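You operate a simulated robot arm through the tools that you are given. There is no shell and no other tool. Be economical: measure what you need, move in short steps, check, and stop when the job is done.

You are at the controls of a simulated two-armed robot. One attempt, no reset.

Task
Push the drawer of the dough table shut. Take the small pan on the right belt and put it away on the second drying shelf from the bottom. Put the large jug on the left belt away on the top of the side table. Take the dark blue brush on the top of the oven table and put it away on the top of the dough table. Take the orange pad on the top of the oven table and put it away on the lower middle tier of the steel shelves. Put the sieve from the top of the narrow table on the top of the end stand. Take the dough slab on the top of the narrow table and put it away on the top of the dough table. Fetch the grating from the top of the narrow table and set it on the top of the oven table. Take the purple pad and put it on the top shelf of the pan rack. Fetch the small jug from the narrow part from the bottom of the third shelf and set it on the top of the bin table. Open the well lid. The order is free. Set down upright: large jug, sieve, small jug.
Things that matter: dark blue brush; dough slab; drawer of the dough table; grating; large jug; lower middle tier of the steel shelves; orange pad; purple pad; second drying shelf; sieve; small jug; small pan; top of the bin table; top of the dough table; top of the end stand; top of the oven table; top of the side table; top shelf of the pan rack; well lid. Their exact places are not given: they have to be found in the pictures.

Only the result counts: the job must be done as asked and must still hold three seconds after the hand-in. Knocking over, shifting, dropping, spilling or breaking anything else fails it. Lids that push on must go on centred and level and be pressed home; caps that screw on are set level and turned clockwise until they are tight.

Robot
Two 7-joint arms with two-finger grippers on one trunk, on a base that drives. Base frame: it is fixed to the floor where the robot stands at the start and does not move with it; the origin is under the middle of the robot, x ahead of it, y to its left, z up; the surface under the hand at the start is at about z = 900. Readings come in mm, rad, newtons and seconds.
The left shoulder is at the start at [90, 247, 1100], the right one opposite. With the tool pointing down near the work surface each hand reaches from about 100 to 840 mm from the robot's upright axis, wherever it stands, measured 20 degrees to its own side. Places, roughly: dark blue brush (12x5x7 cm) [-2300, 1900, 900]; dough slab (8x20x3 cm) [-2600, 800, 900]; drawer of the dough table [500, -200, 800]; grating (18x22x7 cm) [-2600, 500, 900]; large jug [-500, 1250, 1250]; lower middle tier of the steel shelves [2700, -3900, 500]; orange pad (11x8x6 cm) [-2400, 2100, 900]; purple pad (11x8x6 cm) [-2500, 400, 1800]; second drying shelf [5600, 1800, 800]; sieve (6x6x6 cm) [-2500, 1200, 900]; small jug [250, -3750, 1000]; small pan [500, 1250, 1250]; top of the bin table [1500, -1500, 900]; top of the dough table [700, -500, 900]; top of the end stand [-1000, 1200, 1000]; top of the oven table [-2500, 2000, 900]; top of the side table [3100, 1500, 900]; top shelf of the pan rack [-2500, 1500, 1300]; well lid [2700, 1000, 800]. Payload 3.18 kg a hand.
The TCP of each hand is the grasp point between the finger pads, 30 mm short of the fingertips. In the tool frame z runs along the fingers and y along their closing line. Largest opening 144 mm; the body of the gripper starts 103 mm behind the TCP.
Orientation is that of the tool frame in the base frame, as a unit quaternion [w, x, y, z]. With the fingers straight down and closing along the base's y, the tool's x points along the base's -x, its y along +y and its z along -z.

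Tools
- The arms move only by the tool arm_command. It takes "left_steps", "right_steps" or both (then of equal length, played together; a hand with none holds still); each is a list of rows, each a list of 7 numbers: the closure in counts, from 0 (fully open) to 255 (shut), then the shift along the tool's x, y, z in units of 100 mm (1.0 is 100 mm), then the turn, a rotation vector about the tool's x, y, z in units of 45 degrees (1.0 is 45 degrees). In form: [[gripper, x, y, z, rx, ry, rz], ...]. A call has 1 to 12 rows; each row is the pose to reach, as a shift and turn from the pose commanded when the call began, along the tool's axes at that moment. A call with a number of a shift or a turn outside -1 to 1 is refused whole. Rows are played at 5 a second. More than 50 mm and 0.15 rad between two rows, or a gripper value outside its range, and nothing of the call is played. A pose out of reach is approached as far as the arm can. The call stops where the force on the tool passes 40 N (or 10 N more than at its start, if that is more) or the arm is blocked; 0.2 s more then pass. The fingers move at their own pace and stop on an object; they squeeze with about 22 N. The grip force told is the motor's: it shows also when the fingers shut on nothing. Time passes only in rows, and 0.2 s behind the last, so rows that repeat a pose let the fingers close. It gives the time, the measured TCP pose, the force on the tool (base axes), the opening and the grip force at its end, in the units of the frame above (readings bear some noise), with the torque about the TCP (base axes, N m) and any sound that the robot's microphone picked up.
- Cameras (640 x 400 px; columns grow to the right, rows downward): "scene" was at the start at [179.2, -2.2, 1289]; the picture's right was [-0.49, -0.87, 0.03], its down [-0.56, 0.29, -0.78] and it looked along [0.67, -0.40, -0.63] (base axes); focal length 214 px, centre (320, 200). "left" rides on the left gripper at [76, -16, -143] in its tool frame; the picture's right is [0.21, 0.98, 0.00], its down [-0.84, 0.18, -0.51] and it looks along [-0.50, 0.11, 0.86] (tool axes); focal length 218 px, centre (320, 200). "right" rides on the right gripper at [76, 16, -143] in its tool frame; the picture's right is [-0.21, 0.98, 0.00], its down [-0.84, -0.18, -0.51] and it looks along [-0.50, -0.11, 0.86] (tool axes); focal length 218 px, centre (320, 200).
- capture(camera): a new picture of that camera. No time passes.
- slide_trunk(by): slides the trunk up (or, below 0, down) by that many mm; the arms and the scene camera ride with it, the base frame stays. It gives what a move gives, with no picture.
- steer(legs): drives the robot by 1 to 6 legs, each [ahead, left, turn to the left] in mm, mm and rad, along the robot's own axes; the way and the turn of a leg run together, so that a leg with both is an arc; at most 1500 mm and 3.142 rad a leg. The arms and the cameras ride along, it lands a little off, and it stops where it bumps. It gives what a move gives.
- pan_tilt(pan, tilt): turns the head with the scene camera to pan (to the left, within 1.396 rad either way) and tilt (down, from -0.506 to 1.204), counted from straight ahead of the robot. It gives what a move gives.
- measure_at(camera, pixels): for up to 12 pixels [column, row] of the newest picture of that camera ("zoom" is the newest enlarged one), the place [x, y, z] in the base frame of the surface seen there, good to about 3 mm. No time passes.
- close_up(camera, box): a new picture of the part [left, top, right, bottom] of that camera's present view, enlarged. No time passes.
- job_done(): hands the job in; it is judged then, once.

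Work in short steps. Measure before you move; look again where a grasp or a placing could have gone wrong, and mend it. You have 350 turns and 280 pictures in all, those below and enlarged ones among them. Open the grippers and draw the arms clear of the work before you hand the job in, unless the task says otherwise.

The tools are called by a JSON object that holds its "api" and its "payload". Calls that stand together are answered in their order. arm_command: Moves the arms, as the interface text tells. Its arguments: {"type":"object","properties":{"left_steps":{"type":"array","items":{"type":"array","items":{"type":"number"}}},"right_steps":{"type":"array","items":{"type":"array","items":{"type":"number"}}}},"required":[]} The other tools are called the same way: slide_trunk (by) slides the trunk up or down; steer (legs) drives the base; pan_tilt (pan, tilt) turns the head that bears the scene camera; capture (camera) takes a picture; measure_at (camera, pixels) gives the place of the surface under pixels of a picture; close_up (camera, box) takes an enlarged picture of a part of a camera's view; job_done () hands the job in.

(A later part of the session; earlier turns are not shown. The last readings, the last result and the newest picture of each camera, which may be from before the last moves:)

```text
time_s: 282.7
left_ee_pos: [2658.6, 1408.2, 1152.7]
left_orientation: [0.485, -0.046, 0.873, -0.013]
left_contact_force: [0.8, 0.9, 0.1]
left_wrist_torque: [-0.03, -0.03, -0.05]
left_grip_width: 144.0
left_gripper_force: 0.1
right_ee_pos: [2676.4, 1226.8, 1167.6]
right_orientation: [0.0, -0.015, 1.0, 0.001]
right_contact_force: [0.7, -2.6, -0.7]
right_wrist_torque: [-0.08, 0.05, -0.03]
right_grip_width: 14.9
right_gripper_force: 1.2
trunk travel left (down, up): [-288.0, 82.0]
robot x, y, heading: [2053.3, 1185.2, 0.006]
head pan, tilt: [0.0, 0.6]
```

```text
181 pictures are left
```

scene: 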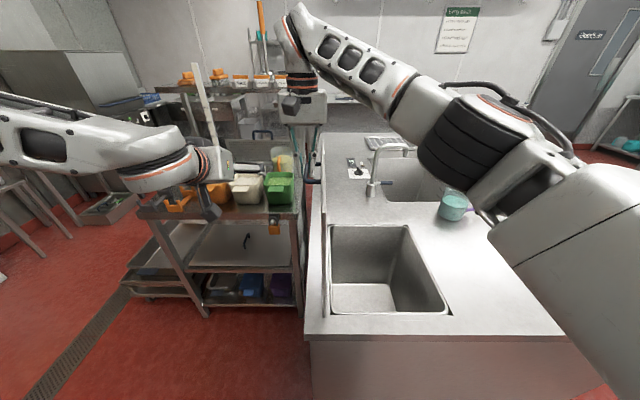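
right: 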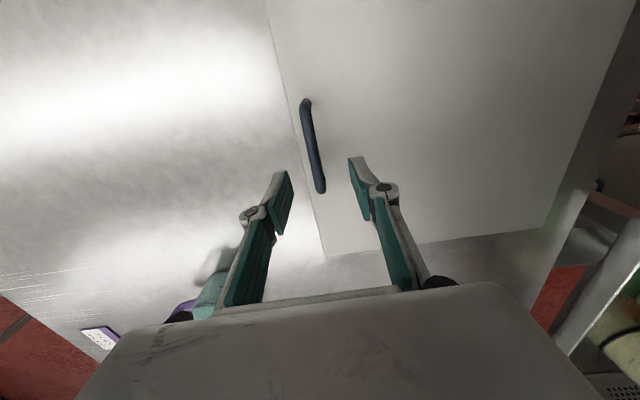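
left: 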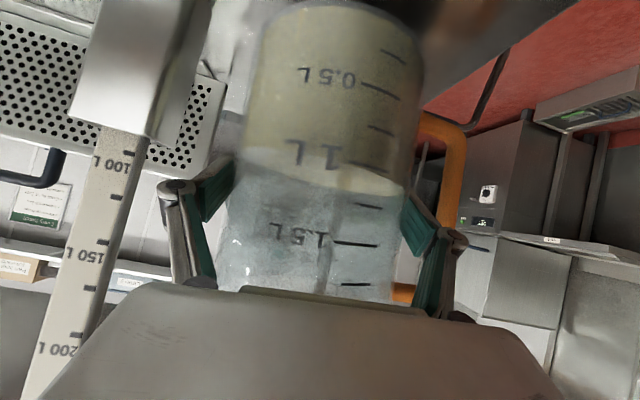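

Lid is nearly vertical. I bring it ~12° further until it rests or meets its stop.

{"api": "arm_command", "payload": {"right_steps": [[233, 0, 0.27, 0.05, 0, 0, 0], [233, 0, 0.5, 0.1, 0, 0, 0], [233, 0, 0.75, 0.17, 0, 0, 0]]}}

{"api": "capture", "payload": {"camera": "scene"}}

{"api": "capture", "payload": {"camera": "right"}}

```text
time_s: 283.4
left_ee_pos: [2658.8, 1406.8, 1153.5]
left_orientation: [0.485, -0.044, 0.873, -0.012]
left_contact_force: [0.9, -1.4, -0.2]
left_wrist_torque: [0.01, 0.02, 0.02]
left_grip_width: 143.9
left_gripper_force: 0.0
right_ee_pos: [2699.1, 1222.4, 1172.3]
right_orientation: [0.006, 0.03, 0.999, 0.014]
right_contact_force: [-11.7, 0.6, 21.8]
right_wrist_torque: [0.29, 0.59, 0.17]
right_grip_width: 9.3
right_gripper_force: 0.0
right hand out of reach, approached as far as the arm can: row 2, 3
trunk travel left (down, up): [-288.0, 82.0]
robot x, y, heading: [2057.1, 1185.1, 0.009]
head pan, tilt: [0.0, 0.6]
stopped in row 3 (right hand): the force on the tool passed its limit at 213 N (the readings are from after the stop); the commanded pose is now the measured one
```

```text
180 pictures are left
```

scene: 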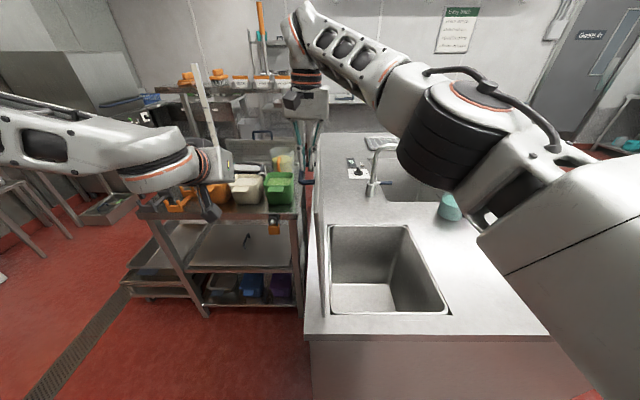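

```text
179 pictures are left
```

right: 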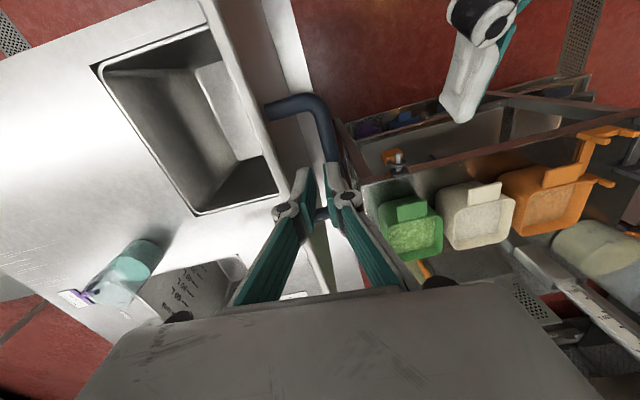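

I measure the lid's plane to see how far past vertical it is.

{"api": "measure_at", "payload": {"camera": "right", "pixels": [[240, 60], [255, 110], [270, 160], [225, 20], [290, 100], [325, 120], [330, 145], [275, 40]]}}

{"api": "close_up", "payload": {"camera": "scene", "box": [260, 130, 400, 330]}}

```text
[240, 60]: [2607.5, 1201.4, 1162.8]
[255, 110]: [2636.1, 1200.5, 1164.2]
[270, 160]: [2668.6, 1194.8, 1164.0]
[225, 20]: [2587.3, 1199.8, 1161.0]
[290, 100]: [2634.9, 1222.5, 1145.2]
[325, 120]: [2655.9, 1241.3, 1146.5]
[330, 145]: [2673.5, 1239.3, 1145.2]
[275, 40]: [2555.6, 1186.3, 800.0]
```

```text
2.00 times, centred on (330, 230) of scene
```

zoom: 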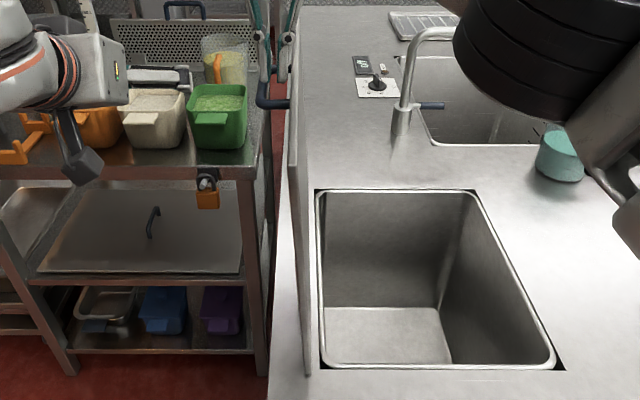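

The lid leans ~2° past vertical (top y≈1201 vs hinge 1187). I open slightly and raise the hand off the handle.

{"api": "arm_command", "payload": {"right_steps": [[222, 0, 0, 0, 0, 0, 0], [215, 0, 0.02, 0, 0, 0, 0], [215, 0, 0.02, -0.15, 0, 0, 0], [215, 0, 0.02, -0.3, 0, 0, 0], [215, 0, 0.02, -0.45, 0, 0, 0]]}}

{"api": "capture", "payload": {"camera": "right"}}

{"api": "close_up", "payload": {"camera": "scene", "box": [240, 90, 400, 330]}}

```text
time_s: 284.8
left_ee_pos: [2661.0, 1407.1, 1152.2]
left_orientation: [0.484, -0.044, 0.874, -0.013]
left_contact_force: [0.3, -0.4, -0.1]
left_wrist_torque: [-0.03, -0.02, 0.02]
left_grip_width: 143.9
left_gripper_force: 0.0
right_ee_pos: [2724.4, 1142.7, 1228.5]
right_orientation: [0.0, 0.099, 0.994, 0.053]
right_contact_force: [-0.8, -0.3, 0.0]
right_wrist_torque: [-0.03, 0.0, 0.0]
right_grip_width: 22.6
right_gripper_force: 0.0
right hand out of reach, approached as far as the arm can: row 3, 4, 5
trunk travel left (down, up): [-288.0, 82.0]
robot x, y, heading: [2053.1, 1184.9, 0.003]
head pan, tilt: [0.0, 0.6]
stopped in row 5 (right hand): the arm was blocked; the commanded pose is now the measured one
```

```text
177 pictures are left
```

right: 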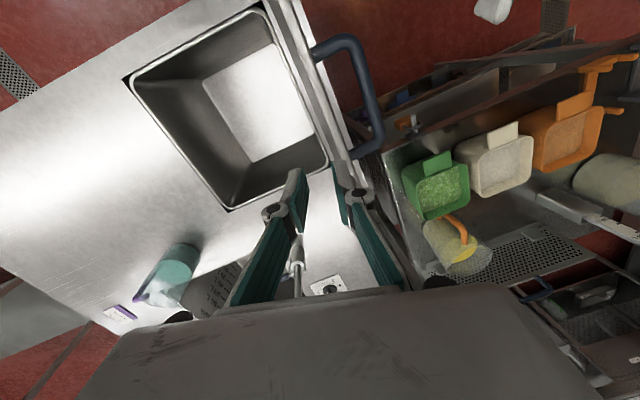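

```text
1.67 times, centred on (320, 210) of scene
```

zoom: 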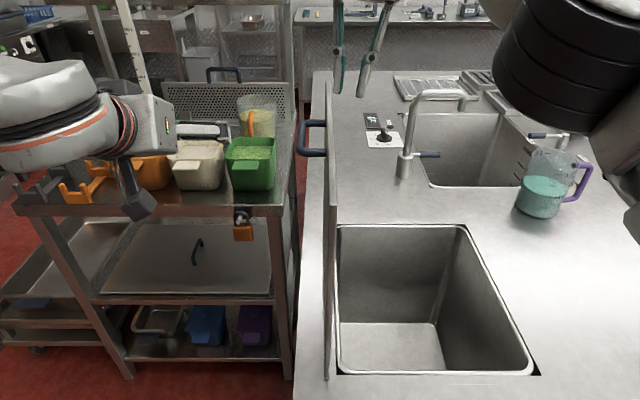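

The hand is clear and the lid stands by itself, about vertical. I measure its lean precisely before deciding on a nudge.

{"api": "measure_at", "payload": {"camera": "right", "pixels": [[305, 70], [320, 120], [335, 160], [290, 30], [340, 60], [375, 110], [335, 150], [325, 148]]}}

{"api": "close_up", "payload": {"camera": "right", "box": [220, 0, 440, 180]}}

```text
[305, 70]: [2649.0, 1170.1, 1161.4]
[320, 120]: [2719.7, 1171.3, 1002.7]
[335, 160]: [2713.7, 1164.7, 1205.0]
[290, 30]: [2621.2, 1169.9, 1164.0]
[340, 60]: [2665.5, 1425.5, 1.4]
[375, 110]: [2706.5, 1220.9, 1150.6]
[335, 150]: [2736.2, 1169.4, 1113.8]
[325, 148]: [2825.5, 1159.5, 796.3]
```

```text
2.22 times, centred on (330, 90) of right
```

zoom: 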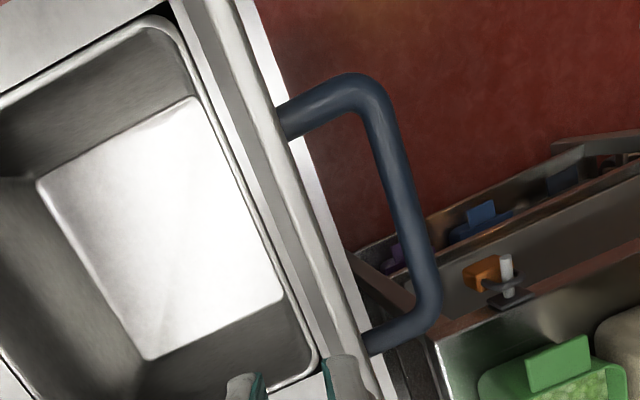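

The lid face is vertical (y≈1170 at both z 1003 and 1161). To make it rest safely, I lower closed fingers on its near side and nudge it further open by driving left.

{"api": "arm_command", "payload": {"right_steps": [[255, 0, -0.2, 0, 0, 0, 0], [255, 0, -0.2, 0.3, 0, 0, 0], [255, 0, -0.2, 0.6, 0, 0, 0], [255, 0, -0.2, 0.8, 0, 0, 0]]}}

{"api": "steer", "payload": {"legs": [[0, 60, 0]]}}

{"api": "steer", "payload": {"legs": [[0, 30, 0]]}}

{"api": "capture", "payload": {"camera": "right"}}

{"api": "close_up", "payload": {"camera": "scene", "box": [240, 90, 400, 330]}}

```text
time_s: 285.8
left_ee_pos: [2661.7, 1409.7, 1151.6]
left_orientation: [0.483, -0.046, 0.874, -0.013]
left_contact_force: [0.7, 0.8, -0.9]
left_wrist_torque: [-0.04, -0.01, -0.03]
left_grip_width: 144.1
left_gripper_force: 0.1
right_ee_pos: [2734.1, 1135.6, 1155.3]
right_orientation: [-0.001, 0.095, 0.994, 0.048]
right_contact_force: [1.6, 0.4, -0.6]
right_wrist_torque: [0.01, 0.1, 0.03]
right_grip_width: 0.0
right_gripper_force: 22.1
right hand out of reach, approached as far as the arm can: row 1, 2, 3, 4
trunk travel left (down, up): [-288.0, 82.0]
robot x, y, heading: [2054.4, 1184.0, -0.001]
head pan, tilt: [0.0, 0.6]
```

```text
time_s: 286.9
left_ee_pos: [2659.9, 1466.7, 1151.9]
left_orientation: [0.484, -0.045, 0.874, -0.012]
left_contact_force: [0.2, 0.6, -0.5]
left_wrist_torque: [0.0, 0.0, 0.02]
left_grip_width: 144.1
left_gripper_force: 0.0
right_ee_pos: [2732.7, 1190.2, 1156.1]
right_orientation: [-0.001, 0.094, 0.994, 0.048]
right_contact_force: [-0.9, 0.5, -0.5]
right_wrist_torque: [0.0, -0.01, -0.03]
right_grip_width: 0.0
right_gripper_force: 22.3
trunk travel left (down, up): [-288.0, 82.0]
robot x, y, heading: [2054.9, 1243.4, 0.01]
head pan, tilt: [0.0, 0.6]
```

```text
time_s: 287.9
left_ee_pos: [2660.1, 1492.4, 1152.7]
left_orientation: [0.484, -0.045, 0.874, -0.01]
left_contact_force: [-0.6, -0.4, 0.0]
left_wrist_torque: [-0.02, 0.01, 0.01]
left_grip_width: 144.0
left_gripper_force: 0.1
right_ee_pos: [2733.4, 1214.9, 1155.7]
right_orientation: [0.0, 0.097, 0.994, 0.049]
right_contact_force: [-3.3, -28.4, 0.0]
right_wrist_torque: [-0.6, 0.09, 0.34]
right_grip_width: 0.0
right_gripper_force: 22.7
trunk travel left (down, up): [-288.0, 82.0]
robot x, y, heading: [2053.9, 1274.5, 0.007]
head pan, tilt: [0.0, 0.6]
```

```text
174 pictures are left
```

right: 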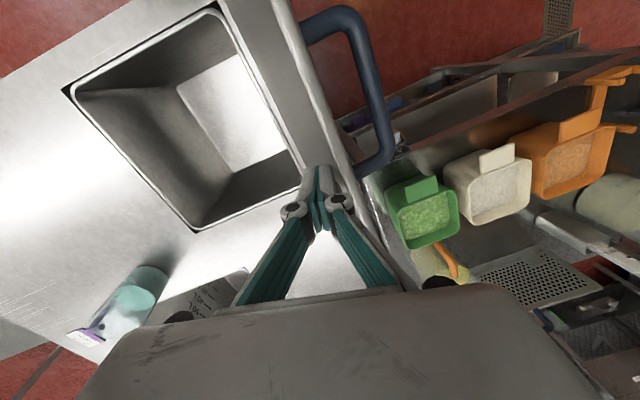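

```text
1.67 times, centred on (320, 210) of scene
```

zoom: 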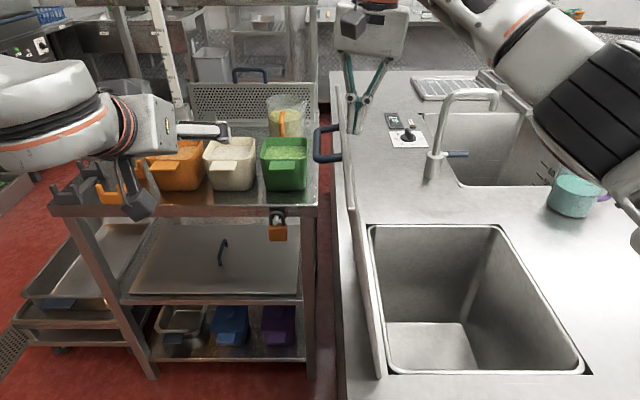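

The lid met a stop at ~96° (28 N). I withdraw to the right and check that it stays.

{"api": "steer", "payload": {"legs": [[0, -90, 0]]}}

{"api": "close_up", "payload": {"camera": "scene", "box": [240, 90, 400, 330]}}

{"api": "capture", "payload": {"camera": "right"}}

{"api": "measure_at", "payload": {"camera": "right", "pixels": [[290, 60], [310, 110], [320, 40], [330, 80], [350, 40], [300, 80]]}}

```text
time_s: 289.3
left_ee_pos: [2660.5, 1407.2, 1152.3]
left_orientation: [0.484, -0.045, 0.874, -0.012]
left_contact_force: [0.2, -0.4, -0.8]
left_wrist_torque: [-0.03, 0.0, 0.03]
left_grip_width: 144.0
left_gripper_force: 0.0
right_ee_pos: [2734.5, 1128.7, 1154.4]
right_orientation: [-0.001, 0.096, 0.994, 0.047]
right_contact_force: [1.3, 0.4, -0.4]
right_wrist_torque: [0.02, 0.02, 0.03]
right_grip_width: 0.2
right_gripper_force: 21.6
trunk travel left (down, up): [-288.0, 82.0]
robot x, y, heading: [2052.5, 1183.1, 0.002]
head pan, tilt: [0.0, 0.6]
```

```text
1.67 times, centred on (320, 210) of scene
```

zoom: 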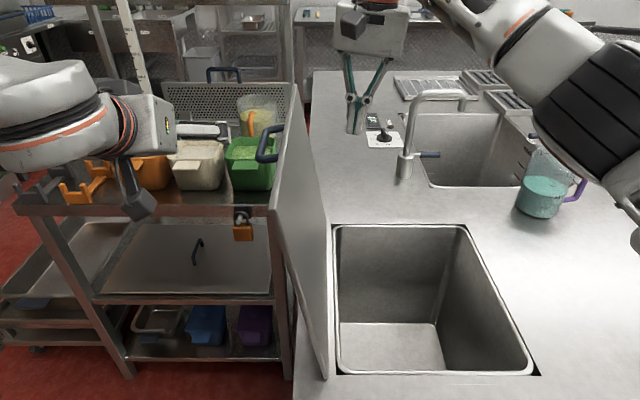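

```text
171 pictures are left
```

right: 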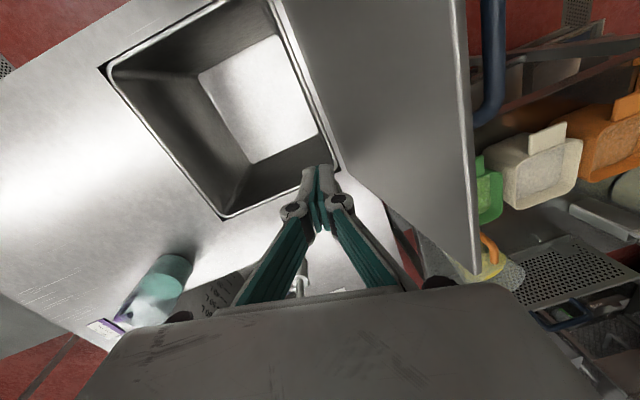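

```text
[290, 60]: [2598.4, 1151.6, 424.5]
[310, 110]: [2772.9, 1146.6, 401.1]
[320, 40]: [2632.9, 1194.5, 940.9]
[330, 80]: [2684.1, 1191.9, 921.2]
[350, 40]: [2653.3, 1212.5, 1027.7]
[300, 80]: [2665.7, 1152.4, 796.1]
```

The lid stays open at ~102°. Next is the west side: I back off, return to the corridor, drive west and turn to look.

{"api": "steer", "payload": {"legs": [[-450, 0, 0], [0, -1040, 0], [-1000, 0, 0], [-1060, 0, 0], [0, 0, 1.571], [0, 0, 1.571]]}}

{"api": "pan_tilt", "payload": {"pan": 0.0, "tilt": 0.3}}

{"api": "capture", "payload": {"camera": "scene"}}

```text
time_s: 293.7
left_ee_pos: [2211.6, 1349.1, 1152.0]
left_orientation: [0.484, -0.04, 0.874, -0.014]
left_contact_force: [0.2, 1.4, 0.1]
left_wrist_torque: [0.0, 0.0, -0.05]
left_grip_width: 143.8
left_gripper_force: 0.1
right_ee_pos: [2281.9, 1071.9, 1156.3]
right_orientation: [0.0, 0.101, 0.994, 0.047]
right_contact_force: [-0.9, 0.3, 0.2]
right_wrist_torque: [-0.02, 0.01, 0.01]
right_grip_width: 0.2
right_gripper_force: 21.8
trunk travel left (down, up): [-288.0, 82.0]
robot x, y, heading: [1603.1, 1133.2, -0.001]
head pan, tilt: [0.0, 0.6]
stopped in leg 2: the robot was blocked; the commanded pose is now the measured one
```

```text
time_s: 294.5
left_ee_pos: [2210.5, 1348.9, 1152.0]
left_orientation: [0.484, -0.04, 0.874, -0.015]
left_contact_force: [1.0, 1.1, -0.8]
left_wrist_torque: [0.02, 0.0, 0.0]
left_grip_width: 144.0
left_gripper_force: 0.0
right_ee_pos: [2282.1, 1070.2, 1156.3]
right_orientation: [0.001, 0.102, 0.994, 0.047]
right_contact_force: [0.3, 0.2, 0.7]
right_wrist_torque: [-0.01, 0.02, 0.01]
right_grip_width: 0.0
right_gripper_force: 22.3
trunk travel left (down, up): [-288.0, 82.0]
robot x, y, heading: [1601.4, 1135.2, -0.002]
head pan, tilt: [0.0, 0.3]
```

```text
170 pictures are left
```

scene: 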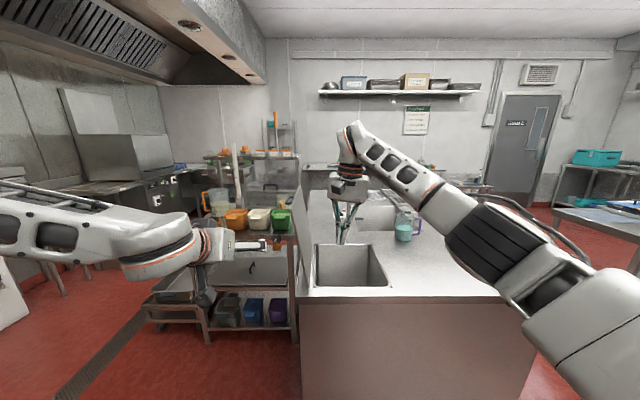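

I bumped near the sheeter's end; I move forward 300 mm first, then go right and west.

{"api": "steer", "payload": {"legs": [[330, 20, 0], [0, -1010, 0], [-1100, 0, 0], [-1250, 0, 0], [0, 0, 1.571], [0, 0, 1.571]]}}

{"api": "capture", "payload": {"camera": "scene"}}

```text
time_s: 324.3
left_ee_pos: [-998.0, -60.0, 1153.1]
left_orientation: [-0.014, 0.874, 0.04, -0.484]
left_contact_force: [-0.2, 0.2, -0.3]
left_wrist_torque: [0.02, -0.02, 0.0]
left_grip_width: 144.1
left_gripper_force: 0.2
right_ee_pos: [-1069.4, 218.9, 1156.0]
right_orientation: [0.047, 0.994, -0.102, -0.001]
right_contact_force: [0.7, 0.0, -0.5]
right_wrist_torque: [0.02, 0.02, -0.01]
right_grip_width: 0.0
right_gripper_force: 21.6
trunk travel left (down, up): [-288.0, 82.0]
robot x, y, heading: [-390.6, 158.2, 3.135]
head pan, tilt: [0.0, 0.3]
```

```text
169 pictures are left
```

scene: 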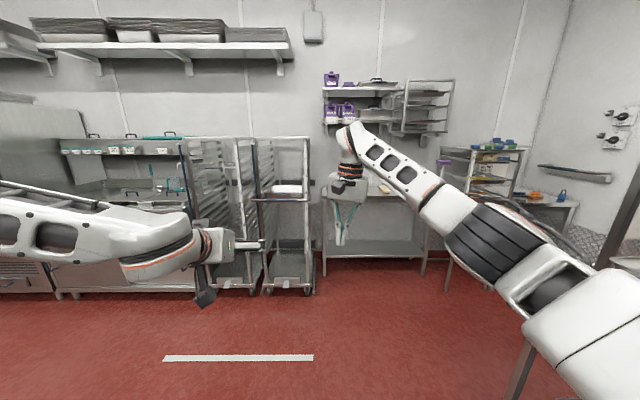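

Facing west, I zoom on the narrow table, the shelf above it, the pan rack and oven table.

{"api": "close_up", "payload": {"camera": "scene", "box": [300, 60, 460, 170]}}

{"api": "close_up", "payload": {"camera": "scene", "box": [320, 130, 600, 300]}}

```text
3.64 times, centred on (380, 115) of scene
```

zoom: 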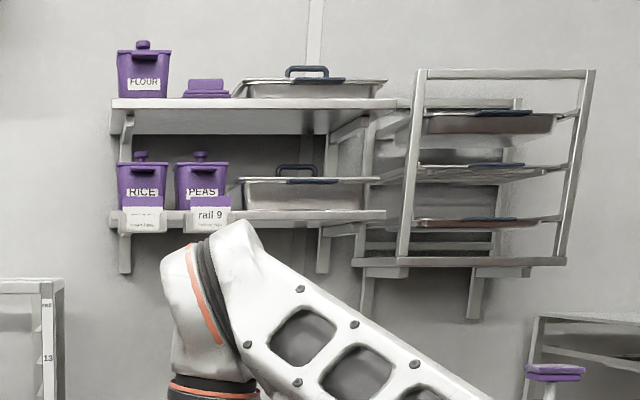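

```text
2.29 times, centred on (460, 215) of scene
```

zoom: 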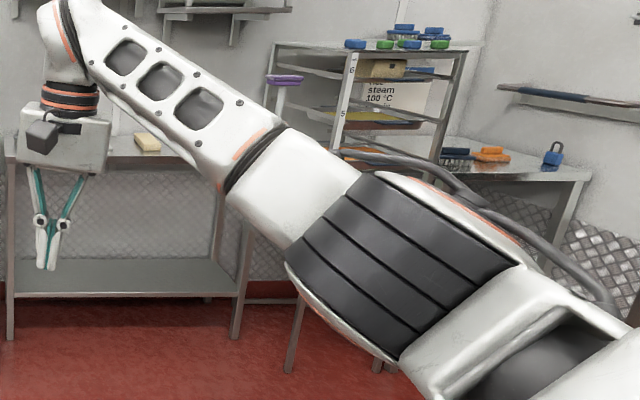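

Orange pad and dark-blue brush are on the oven table (right), purple pad on the upper wall shelf. I drive nearer to the narrow table.

{"api": "steer", "payload": {"legs": [[1100, -150, 0], [0, -450, 0]]}}

{"api": "pan_tilt", "payload": {"pan": 0.0, "tilt": 0.5}}

{"api": "capture", "payload": {"camera": "scene"}}

{"api": "pan_tilt", "payload": {"pan": -0.8, "tilt": 0.4}}

{"api": "capture", "payload": {"camera": "scene"}}

```text
time_s: 334.1
left_ee_pos: [-2094.6, 550.1, 1153.0]
left_orientation: [-0.014, 0.874, 0.041, -0.484]
left_contact_force: [-0.6, 0.2, -0.3]
left_wrist_torque: [0.02, -0.03, 0.03]
left_grip_width: 144.2
left_gripper_force: 0.0
right_ee_pos: [-2166.9, 829.8, 1156.5]
right_orientation: [0.048, 0.994, -0.101, 0.0]
right_contact_force: [0.4, -0.2, 0.1]
right_wrist_torque: [-0.01, 0.01, -0.01]
right_grip_width: 0.0
right_gripper_force: 22.3
trunk travel left (down, up): [-288.0, 82.0]
robot x, y, heading: [-1487.6, 767.4, 3.141]
head pan, tilt: [0.0, 0.3]
```

```text
time_s: 334.9
left_ee_pos: [-2093.9, 550.7, 1153.5]
left_orientation: [-0.014, 0.874, 0.041, -0.484]
left_contact_force: [0.0, -0.1, 0.5]
left_wrist_torque: [-0.02, 0.02, -0.01]
left_grip_width: 144.2
left_gripper_force: 0.1
right_ee_pos: [-2166.7, 828.9, 1155.3]
right_orientation: [0.048, 0.994, -0.101, 0.0]
right_contact_force: [-0.3, 1.2, -0.1]
right_wrist_torque: [-0.02, -0.02, 0.01]
right_grip_width: 0.1
right_gripper_force: 22.1
trunk travel left (down, up): [-288.0, 82.0]
robot x, y, heading: [-1485.8, 765.0, 3.137]
head pan, tilt: [0.0, 0.499]
```

```text
166 pictures are left
```

scene: 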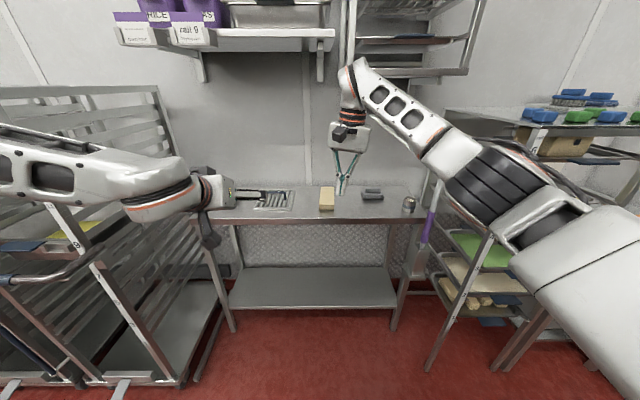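

```text
time_s: 336.0
left_ee_pos: [-2094.8, 550.6, 1152.7]
left_orientation: [-0.014, 0.874, 0.04, -0.485]
left_contact_force: [-0.3, 0.3, 1.1]
left_wrist_torque: [-0.04, 0.0, -0.02]
left_grip_width: 144.0
left_gripper_force: 0.0
right_ee_pos: [-2166.9, 828.9, 1155.4]
right_orientation: [0.048, 0.994, -0.101, -0.001]
right_contact_force: [0.5, 0.4, 0.1]
right_wrist_torque: [0.01, -0.03, 0.01]
right_grip_width: 0.0
right_gripper_force: 21.8
trunk travel left (down, up): [-288.0, 82.0]
robot x, y, heading: [-1483.4, 765.9, 3.137]
head pan, tilt: [-0.799, 0.4]
```

```text
165 pictures are left
```

scene: 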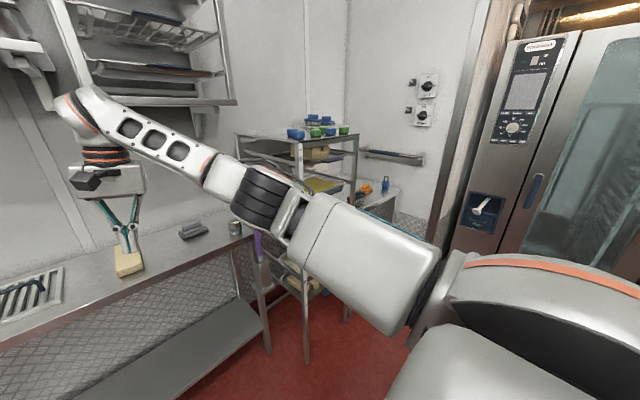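

I measure items on the narrow table and the rack top in this picture, plus zooms.

{"api": "measure_at", "payload": {"camera": "scene", "pixels": [[40, 275], [5, 310], [128, 265], [193, 230], [235, 228], [235, 222], [300, 137], [345, 140], [245, 138], [270, 145], [380, 195], [365, 188]]}}

{"api": "close_up", "payload": {"camera": "scene", "box": [220, 100, 420, 240]}}

{"api": "pan_tilt", "payload": {"pan": -0.1, "tilt": 0.6}}

{"api": "close_up", "payload": {"camera": "scene", "box": [180, 130, 420, 260]}}

```text
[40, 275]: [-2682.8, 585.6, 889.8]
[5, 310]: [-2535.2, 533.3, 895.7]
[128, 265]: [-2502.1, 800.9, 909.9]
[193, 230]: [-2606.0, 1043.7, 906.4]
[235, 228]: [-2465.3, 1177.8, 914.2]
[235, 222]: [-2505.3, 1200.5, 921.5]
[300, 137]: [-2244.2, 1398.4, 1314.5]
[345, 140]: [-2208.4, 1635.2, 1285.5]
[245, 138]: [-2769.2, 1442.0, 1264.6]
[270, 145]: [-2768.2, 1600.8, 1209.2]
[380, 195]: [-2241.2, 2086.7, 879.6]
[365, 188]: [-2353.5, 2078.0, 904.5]
```

```text
2.86 times, centred on (320, 170) of scene
```

zoom: 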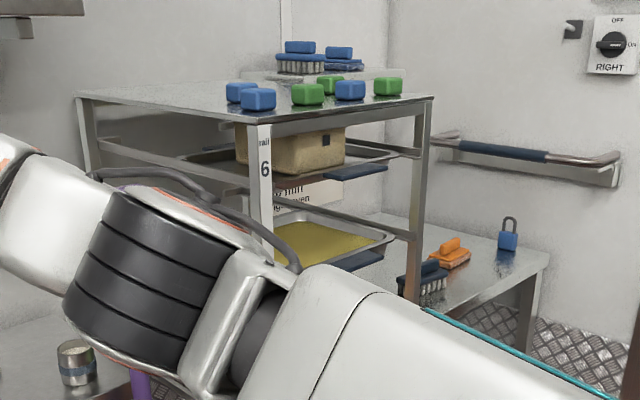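

```text
time_s: 337.1
left_ee_pos: [-2095.3, 552.5, 1152.4]
left_orientation: [-0.014, 0.874, 0.042, -0.485]
left_contact_force: [0.2, -0.5, -0.5]
left_wrist_torque: [-0.02, 0.01, 0.04]
left_grip_width: 143.8
left_gripper_force: 0.2
right_ee_pos: [-2165.5, 829.6, 1155.9]
right_orientation: [0.047, 0.994, -0.102, -0.001]
right_contact_force: [0.2, 0.7, -0.3]
right_wrist_torque: [-0.01, 0.04, 0.02]
right_grip_width: 0.1
right_gripper_force: 22.0
trunk travel left (down, up): [-288.0, 82.0]
robot x, y, heading: [-1488.1, 765.1, 3.136]
head pan, tilt: [-0.099, 0.6]
```

```text
2.67 times, centred on (300, 195) of scene
```

zoom: 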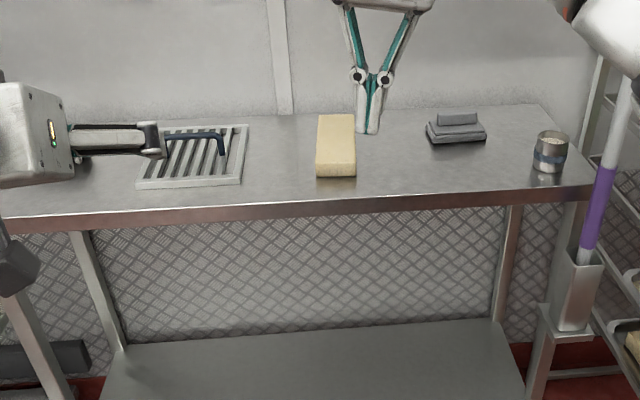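

Clear view: grating with upright blue handle at left, slab, and sieve cup at right. I first bring the left hand back to tool-down while the right hand moves aside.

{"api": "arm_command", "payload": {"left_steps": [[0, 0, 0, 0, 0, 0.18, 0], [0, 0, 0, 0, -0.04, 0.36, 0], [0, 0, 0, 0, -0.08, 0.54, 0], [0, 0, 0, 0, -0.08, 0.72, 0], [0, 0, 0, 0, -0.08, 0.88, 0], [0, 0, 0, 0, -0.08, 1.0, 0]], "right_steps": [[0, 0.1, -0.2, 0, 0, 0, 0], [0, 0.2, -0.4, 0, 0, 0, 0.05], [0, 0.3, -0.6, 0, 0, 0, 0.1], [0, 0.4, -0.8, 0, 0, 0, 0.15], [0, 0.5, -0.9, 0, 0, 0, 0.2], [0, 0.6, -1.0, 0, 0, 0, 0.25]]}}

{"api": "arm_command", "payload": {"left_steps": [[0, 0, 0, 0, 0, 0.15, 0], [0, 0, 0, 0, 0, 0.3, 0], [0, 0, 0, 0, 0, 0.3, 0.15], [0, 0, 0, 0, 0, 0.3, 0.3]]}}

{"api": "capture", "payload": {"camera": "left"}}

```text
time_s: 338.4
left_ee_pos: [-2094.1, 552.5, 1152.4]
left_orientation: [-0.002, 0.993, 0.046, -0.109]
left_contact_force: [-0.6, 0.1, 0.1]
left_wrist_torque: [0.0, -0.04, -0.05]
left_grip_width: 143.9
left_gripper_force: 0.1
right_ee_pos: [-2135.4, 946.2, 1193.7]
right_orientation: [0.042, 0.981, -0.187, 0.021]
right_contact_force: [-0.1, -0.7, 0.5]
right_wrist_torque: [-0.03, -0.01, -0.01]
right_grip_width: 144.0
right_gripper_force: 0.0
right hand out of reach, approached as far as the arm can: row 1, 2, 3, 4, 5, 6
trunk travel left (down, up): [-288.0, 82.0]
robot x, y, heading: [-1491.0, 765.1, 3.137]
head pan, tilt: [-0.099, 0.6]
```

```text
time_s: 339.4
left_ee_pos: [-2095.8, 550.8, 1153.0]
left_orientation: [-0.004, 1.0, 0.016, 0.007]
left_contact_force: [0.0, -0.1, -0.6]
left_wrist_torque: [-0.01, 0.03, 0.01]
left_grip_width: 144.0
left_gripper_force: 0.0
left hand out of reach, approached as far as the arm can: row 3, 4
right_ee_pos: [-2135.8, 944.8, 1194.0]
right_orientation: [0.041, 0.981, -0.186, 0.02]
right_contact_force: [0.2, -0.6, 0.3]
right_wrist_torque: [0.03, 0.0, 0.02]
right_grip_width: 143.7
right_gripper_force: 0.1
trunk travel left (down, up): [-288.0, 82.0]
robot x, y, heading: [-1487.9, 762.5, 3.138]
head pan, tilt: [-0.099, 0.6]
```

```text
162 pictures are left
```

left: 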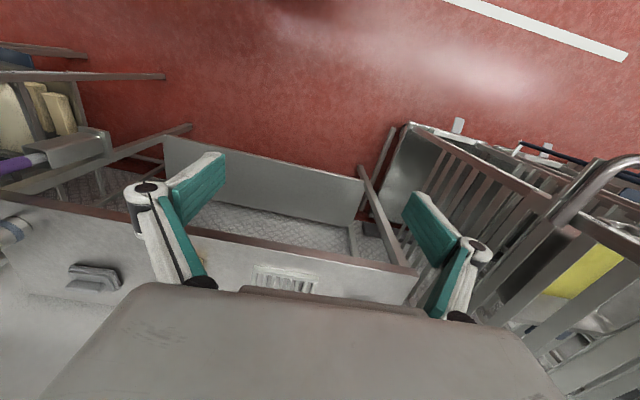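

The yaw that way is limited at this height. I lower the trunk 140 mm and try the opposite twist.

{"api": "slide_trunk", "payload": {"by": -140}}

{"api": "arm_command", "payload": {"left_steps": [[0, 0, 0, 0, 0, 0, -0.18], [0, 0, 0, 0, 0, 0, -0.36], [0, 0, 0, 0, 0, 0, -0.54], [0, 0, 0, 0, 0, 0, -0.72], [0, 0, 0, 0, 0, 0, -0.9], [0, 0, 0, 0, 0, 0, -1.0]]}}

{"api": "capture", "payload": {"camera": "scene"}}

```text
time_s: 341.1
left_ee_pos: [-2092.3, 550.9, 1015.0]
left_orientation: [-0.004, 1.0, 0.018, 0.004]
left_contact_force: [0.1, 0.2, 0.5]
left_wrist_torque: [0.01, 0.05, -0.01]
left_grip_width: 144.1
left_gripper_force: 0.1
right_ee_pos: [-2165.8, 944.8, 872.6]
right_orientation: [0.014, 0.967, -0.19, 0.169]
right_contact_force: [-0.1, -0.2, -0.3]
right_wrist_torque: [-0.02, 0.06, -0.01]
right_grip_width: 144.0
right_gripper_force: 0.1
trunk travel left (down, up): [-148.0, 222.0]
robot x, y, heading: [-1487.3, 762.3, 3.142]
head pan, tilt: [-0.099, 0.6]
```

```text
time_s: 342.5
left_ee_pos: [-2093.9, 552.0, 1011.8]
left_orientation: [-0.001, 0.917, 0.399, 0.007]
left_contact_force: [1.1, -1.2, -0.8]
left_wrist_torque: [-0.02, 0.01, -0.06]
left_grip_width: 143.9
left_gripper_force: 0.0
right_ee_pos: [-2164.9, 944.5, 869.3]
right_orientation: [0.013, 0.967, -0.191, 0.171]
right_contact_force: [0.4, 0.4, -0.5]
right_wrist_torque: [0.0, 0.0, 0.0]
right_grip_width: 143.8
right_gripper_force: 0.0
trunk travel left (down, up): [-148.0, 222.0]
robot x, y, heading: [-1487.2, 765.5, 3.139]
head pan, tilt: [-0.099, 0.6]
```

```text
161 pictures are left
```

scene: 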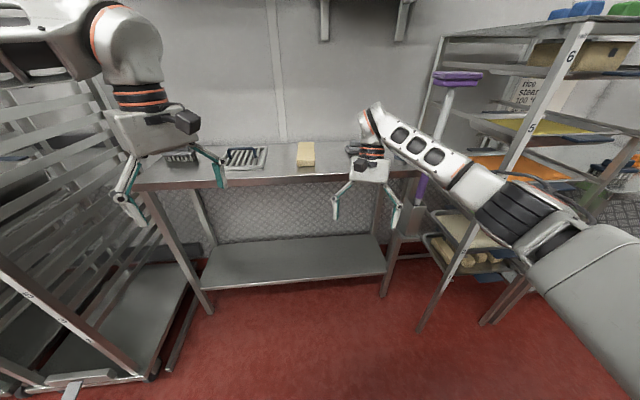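

The counter-clockwise twist works. I twist the remaining 45°.

{"api": "arm_command", "payload": {"left_steps": [[0, 0, 0, 0, 0, 0, -0.18], [0, 0, 0, 0, 0, 0, -0.36], [0, 0, 0, 0, 0, 0, -0.54], [0, 0, 0, 0, 0, 0, -0.72], [0, 0, 0, 0, 0, 0, -0.9], [0, 0, 0, 0, 0, 0, -1.0]]}}

{"api": "close_up", "payload": {"camera": "scene", "box": [130, 120, 330, 220]}}

{"api": "measure_at", "payload": {"camera": "zoom", "pixels": [[370, 95], [420, 95], [345, 165], [430, 160], [355, 110], [410, 110], [525, 150], [560, 90]]}}

```text
time_s: 343.9
left_ee_pos: [-2096.2, 551.2, 1012.4]
left_orientation: [0.001, 0.694, 0.72, 0.007]
left_contact_force: [-0.2, 0.3, 0.0]
left_wrist_torque: [-0.02, 0.01, 0.01]
left_grip_width: 144.0
left_gripper_force: 0.1
right_ee_pos: [-2165.2, 944.6, 869.4]
right_orientation: [0.014, 0.967, -0.191, 0.17]
right_contact_force: [0.3, 0.5, -0.2]
right_wrist_torque: [-0.01, -0.02, -0.03]
right_grip_width: 144.1
right_gripper_force: 0.0
trunk travel left (down, up): [-148.0, 222.0]
robot x, y, heading: [-1488.8, 765.2, 3.134]
head pan, tilt: [-0.099, 0.6]
```

```text
3.20 times, centred on (230, 170) of scene
```

zoom: 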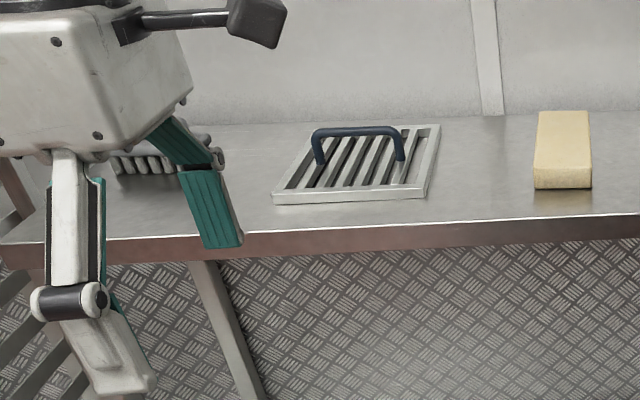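

```text
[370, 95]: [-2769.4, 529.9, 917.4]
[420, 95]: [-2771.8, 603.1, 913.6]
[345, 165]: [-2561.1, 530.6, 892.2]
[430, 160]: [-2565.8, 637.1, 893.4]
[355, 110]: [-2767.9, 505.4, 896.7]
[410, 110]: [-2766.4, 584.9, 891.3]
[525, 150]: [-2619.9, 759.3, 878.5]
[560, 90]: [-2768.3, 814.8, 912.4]
```

The grating's handle is clear at (355,132) in this zoom; I measure it.

{"api": "measure_at", "payload": {"camera": "zoom", "pixels": [[330, 132], [345, 131], [375, 131], [390, 131], [318, 155], [402, 150], [280, 195], [425, 190], [435, 128], [310, 133], [200, 140], [150, 165]]}}

```text
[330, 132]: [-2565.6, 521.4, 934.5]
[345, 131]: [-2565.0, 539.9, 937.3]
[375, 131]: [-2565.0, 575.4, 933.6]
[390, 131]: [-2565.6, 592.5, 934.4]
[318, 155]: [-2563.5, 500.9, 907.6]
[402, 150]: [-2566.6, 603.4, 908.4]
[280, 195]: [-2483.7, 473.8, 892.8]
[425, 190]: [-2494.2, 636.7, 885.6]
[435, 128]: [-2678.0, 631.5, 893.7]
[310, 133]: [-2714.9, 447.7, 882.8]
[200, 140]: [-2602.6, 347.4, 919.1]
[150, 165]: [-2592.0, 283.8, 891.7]
```

Handle bar: x≈-2570, y 508–600, z≈935. I raise the right hand clear, drive forward 340 mm, and bring the left hand over the handle.

{"api": "arm_command", "payload": {"right_steps": [[0, 0, 0, -0.33, 0, -0.1, 0], [0, 0, 0, -0.66, 0, -0.2, 0], [0, 0, 0, -0.98, 0, -0.3, 0]]}}

{"api": "arm_command", "payload": {"right_steps": [[0, 0.15, 0, -0.33, 0, 0, 0], [0, 0.3, 0, -0.66, 0, 0, 0], [0, 0.45, 0, -0.9, 0, 0, 0]]}}

{"api": "steer", "payload": {"legs": [[340, 0, 0]]}}

{"api": "arm_command", "payload": {"left_steps": [[150, 0, -0.33, 0, 0, 0, 0], [150, 0, -0.66, 0, 0, 0, 0], [150, 0, -0.99, 0, 0, 0, 0]]}}

{"api": "capture", "payload": {"camera": "left"}}

{"api": "capture", "payload": {"camera": "scene"}}

```text
time_s: 344.7
left_ee_pos: [-2093.6, 549.9, 1013.9]
left_orientation: [0.0, 0.695, 0.719, 0.007]
left_contact_force: [0.6, 0.8, 0.3]
left_wrist_torque: [0.01, 0.04, 0.01]
left_grip_width: 143.8
left_gripper_force: 0.0
right_ee_pos: [-2202.6, 958.8, 969.6]
right_orientation: [-0.01, 0.98, -0.189, 0.057]
right_contact_force: [-0.7, -0.4, 0.9]
right_wrist_torque: [0.02, 0.0, -0.01]
right_grip_width: 143.8
right_gripper_force: 0.0
right hand out of reach, approached as far as the arm can: row 2, 3
trunk travel left (down, up): [-148.0, 222.0]
robot x, y, heading: [-1487.2, 764.8, 3.138]
head pan, tilt: [-0.099, 0.6]
```

```text
time_s: 345.5
left_ee_pos: [-2093.1, 550.5, 1014.0]
left_orientation: [0.001, 0.695, 0.719, 0.007]
left_contact_force: [0.7, -1.2, -0.1]
left_wrist_torque: [0.02, 0.01, -0.01]
left_grip_width: 143.9
left_gripper_force: 0.1
right_ee_pos: [-2171.7, 940.9, 1061.1]
right_orientation: [-0.009, 0.98, -0.19, 0.055]
right_contact_force: [0.3, -0.6, 0.0]
right_wrist_torque: [0.02, 0.02, 0.0]
right_grip_width: 144.0
right_gripper_force: 0.1
trunk travel left (down, up): [-148.0, 222.0]
robot x, y, heading: [-1484.0, 765.8, 3.139]
head pan, tilt: [-0.099, 0.6]
```

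```text
time_s: 347.7
left_ee_pos: [-2425.9, 553.5, 1012.5]
left_orientation: [0.001, 0.695, 0.719, 0.007]
left_contact_force: [0.0, -0.1, -0.5]
left_wrist_torque: [-0.05, -0.01, 0.0]
left_grip_width: 144.1
left_gripper_force: 0.0
right_ee_pos: [-2504.4, 944.3, 1060.0]
right_orientation: [-0.009, 0.98, -0.192, 0.055]
right_contact_force: [0.0, -0.7, 0.1]
right_wrist_torque: [-0.02, -0.07, 0.0]
right_grip_width: 144.0
right_gripper_force: 0.0
trunk travel left (down, up): [-148.0, 222.0]
robot x, y, heading: [-1818.3, 766.9, 3.136]
head pan, tilt: [-0.099, 0.6]
```

```text
time_s: 348.5
left_ee_pos: [-2526.8, 552.0, 1012.2]
left_orientation: [0.002, 0.696, 0.718, 0.007]
left_contact_force: [-0.7, 0.3, 1.0]
left_wrist_torque: [-0.06, -0.02, 0.02]
left_grip_width: 59.5
left_gripper_force: 0.0
right_ee_pos: [-2503.9, 944.5, 1059.8]
right_orientation: [-0.01, 0.98, -0.192, 0.056]
right_contact_force: [-0.1, 1.2, -0.5]
right_wrist_torque: [-0.01, -0.02, -0.03]
right_grip_width: 144.2
right_gripper_force: 0.0
trunk travel left (down, up): [-148.0, 222.0]
robot x, y, heading: [-1819.1, 766.5, 3.138]
head pan, tilt: [-0.099, 0.6]
```

```text
159 pictures are left
```

left: 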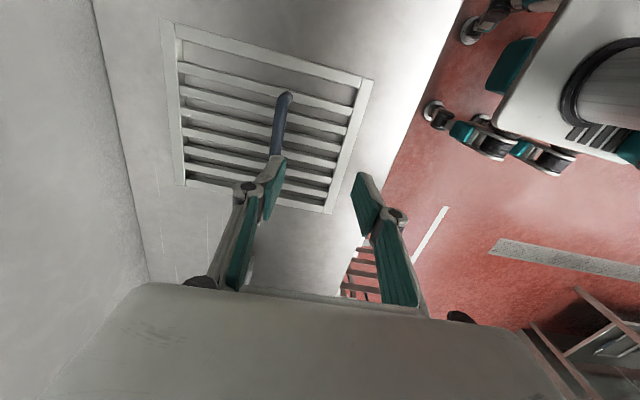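

```text
158 pictures are left
```

scene: 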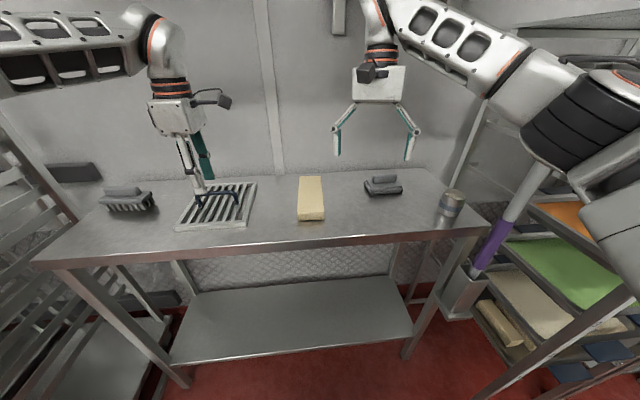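

I shift 43 mm further over the bar, lower 75 mm, grip and lift.

{"api": "arm_command", "payload": {"left_steps": [[150, 0, -0.43, 0, 0, 0, 0], [150, 0, -0.43, 0.4, 0, 0, 0], [150, 0, -0.43, 0.76, 0, 0, 0], [255, 0, -0.43, 0.76, 0, 0, 0], [255, 0, -0.43, 0.76, 0, 0, 0], [255, 0, -0.43, 0.45, 0, 0, 0], [255, 0, -0.43, 0.0, 0, 0, 0], [255, 0, -0.43, -0.4, 0, 0, 0]]}}

{"api": "capture", "payload": {"camera": "scene"}}

```text
time_s: 350.3
left_ee_pos: [-2568.8, 552.2, 1051.0]
left_orientation: [0.001, 0.695, 0.719, 0.007]
left_contact_force: [0.4, 1.3, -9.6]
left_wrist_torque: [0.05, 0.04, 0.02]
left_grip_width: 10.8
left_gripper_force: 22.0
right_ee_pos: [-2504.0, 944.4, 1060.4]
right_orientation: [-0.009, 0.98, -0.192, 0.056]
right_contact_force: [0.0, -0.7, 0.2]
right_wrist_torque: [-0.05, 0.02, -0.02]
right_grip_width: 144.1
right_gripper_force: 0.1
trunk travel left (down, up): [-148.0, 222.0]
robot x, y, heading: [-1819.7, 767.5, 3.135]
head pan, tilt: [-0.099, 0.6]
```

```text
157 pictures are left
```

scene: 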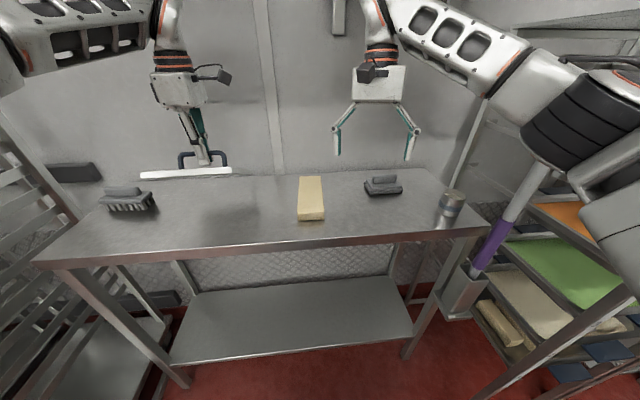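

The grating is held level (9.6 N). With the right hand I take the sieve on the same trip; I measure it.

{"api": "close_up", "payload": {"camera": "scene", "box": [360, 150, 520, 260]}}

{"api": "measure_at", "payload": {"camera": "zoom", "pixels": [[340, 195], [405, 200], [370, 165], [355, 290], [370, 310], [360, 230], [365, 180]]}}

```text
3.64 times, centred on (440, 205) of scene
```

zoom: 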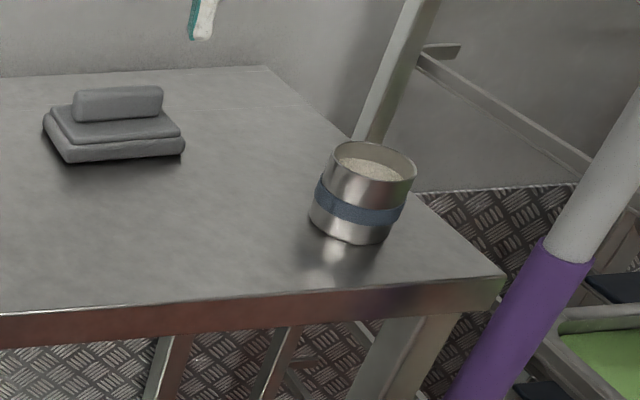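

```text
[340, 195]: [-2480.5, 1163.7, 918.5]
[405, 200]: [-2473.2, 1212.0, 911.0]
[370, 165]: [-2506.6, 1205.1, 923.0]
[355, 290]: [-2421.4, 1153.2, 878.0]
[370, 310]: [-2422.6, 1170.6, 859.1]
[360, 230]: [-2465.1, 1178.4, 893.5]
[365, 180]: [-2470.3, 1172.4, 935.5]
```

A mop-like pole stands near the right forearm; I measure it before moving that arm.

{"api": "measure_at", "payload": {"camera": "scene", "pixels": [[540, 175], [520, 205], [490, 245], [465, 295], [555, 150], [570, 120], [480, 60], [430, 40]]}}

{"api": "pan_tilt", "payload": {"pan": -0.7, "tilt": 0.4}}

{"api": "capture", "payload": {"camera": "scene"}}

```text
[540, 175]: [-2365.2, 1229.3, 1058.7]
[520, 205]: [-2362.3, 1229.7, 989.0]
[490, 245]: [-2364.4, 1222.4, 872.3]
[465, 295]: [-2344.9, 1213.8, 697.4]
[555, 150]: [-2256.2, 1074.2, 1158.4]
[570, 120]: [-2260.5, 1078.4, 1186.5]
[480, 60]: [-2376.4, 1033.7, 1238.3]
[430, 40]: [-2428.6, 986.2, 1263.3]
```

```text
time_s: 351.3
left_ee_pos: [-2569.7, 550.0, 1051.0]
left_orientation: [0.001, 0.695, 0.719, 0.008]
left_contact_force: [0.0, -0.7, -8.8]
left_wrist_torque: [0.04, 0.03, 0.0]
left_grip_width: 10.4
left_gripper_force: 21.8
right_ee_pos: [-2505.3, 944.1, 1060.2]
right_orientation: [-0.009, 0.98, -0.192, 0.056]
right_contact_force: [0.6, -0.6, -0.4]
right_wrist_torque: [-0.01, -0.01, 0.01]
right_grip_width: 143.9
right_gripper_force: 0.1
trunk travel left (down, up): [-148.0, 222.0]
robot x, y, heading: [-1817.6, 769.6, 3.136]
head pan, tilt: [-0.7, 0.4]
```

```text
155 pictures are left
```

scene: 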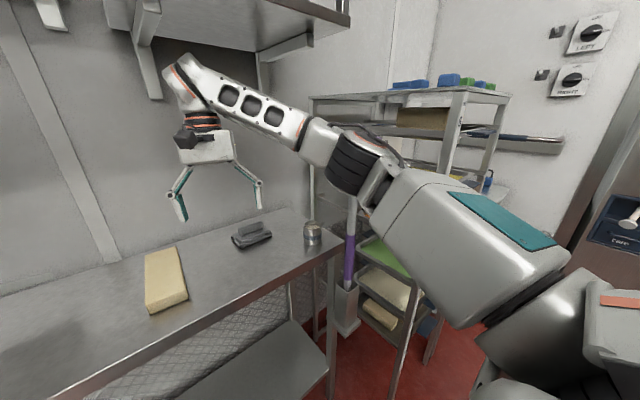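

Pole stands at (-2363,1229) up to z≈1270, so I will take the sieve later with the left hand. Now I back off and turn north with the grating to see the oven table.

{"api": "steer", "payload": {"legs": [[-320, 0, 0], [0, 220, 0], [0, 0, -0.79], [0, 0, -0.78]]}}

{"api": "pan_tilt", "payload": {"pan": 0.3, "tilt": 0.4}}

{"api": "capture", "payload": {"camera": "scene"}}

```text
time_s: 359.7
left_ee_pos: [-1719.4, 1293.0, 1050.4]
left_orientation: [0.008, 1.0, 0.02, 0.004]
left_contact_force: [0.0, -0.7, -9.4]
left_wrist_torque: [0.04, -0.03, 0.02]
left_grip_width: 10.6
left_gripper_force: 21.6
right_ee_pos: [-1324.7, 1230.0, 1059.1]
right_orientation: [-0.034, -0.56, 0.827, -0.046]
right_contact_force: [0.1, -0.2, 0.9]
right_wrist_torque: [-0.02, 0.03, 0.01]
right_grip_width: 144.1
right_gripper_force: 0.1
trunk travel left (down, up): [-148.0, 222.0]
robot x, y, heading: [-1498.0, 542.8, 1.571]
head pan, tilt: [-0.7, 0.4]
```

```text
time_s: 361.0
left_ee_pos: [-1718.4, 1293.2, 1050.1]
left_orientation: [0.007, 1.0, 0.02, 0.005]
left_contact_force: [-0.7, 0.1, -8.6]
left_wrist_torque: [0.0, -0.04, 0.0]
left_grip_width: 10.8
left_gripper_force: 22.2
right_ee_pos: [-1325.8, 1229.5, 1060.1]
right_orientation: [-0.033, -0.56, 0.826, -0.047]
right_contact_force: [0.4, 0.1, 0.8]
right_wrist_torque: [0.02, -0.02, -0.01]
right_grip_width: 144.3
right_gripper_force: 0.0
trunk travel left (down, up): [-148.0, 222.0]
robot x, y, heading: [-1495.0, 543.8, 1.574]
head pan, tilt: [0.3, 0.4]
```

```text
154 pictures are left
```

scene: 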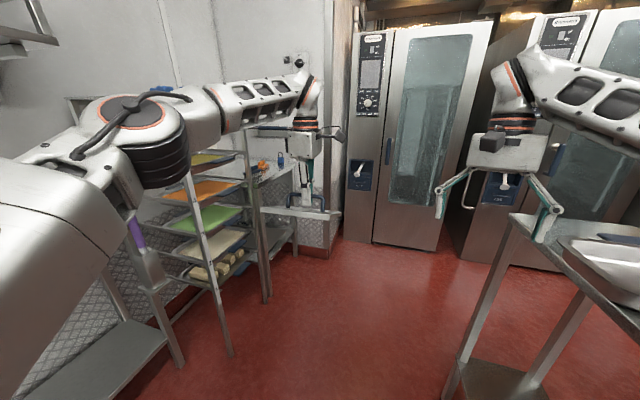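

I measure the oven table corner, wall and ovens.

{"api": "measure_at", "payload": {"camera": "scene", "pixels": [[296, 160], [298, 245], [340, 240], [375, 240], [440, 250], [265, 300], [260, 150], [228, 350], [335, 205], [280, 160]]}}

{"api": "close_up", "payload": {"camera": "scene", "box": [220, 120, 350, 260]}}

```text
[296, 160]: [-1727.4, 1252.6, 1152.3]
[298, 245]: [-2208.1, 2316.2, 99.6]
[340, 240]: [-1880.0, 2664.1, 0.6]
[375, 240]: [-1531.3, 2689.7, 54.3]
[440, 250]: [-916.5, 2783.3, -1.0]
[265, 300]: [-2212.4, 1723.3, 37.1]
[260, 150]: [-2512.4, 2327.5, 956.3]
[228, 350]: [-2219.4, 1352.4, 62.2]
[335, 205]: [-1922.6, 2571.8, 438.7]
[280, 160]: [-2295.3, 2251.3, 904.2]
```

```text
2.86 times, centred on (285, 190) of scene
```

zoom: 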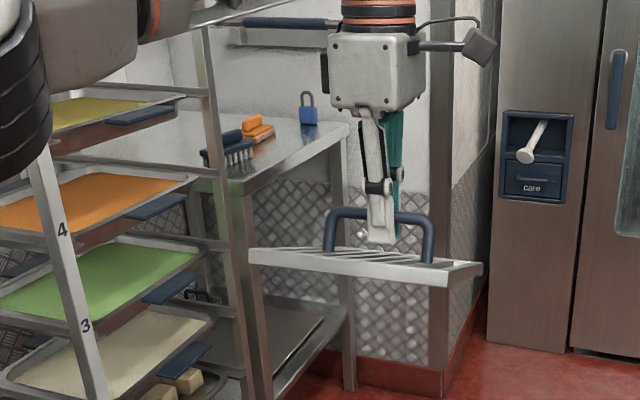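

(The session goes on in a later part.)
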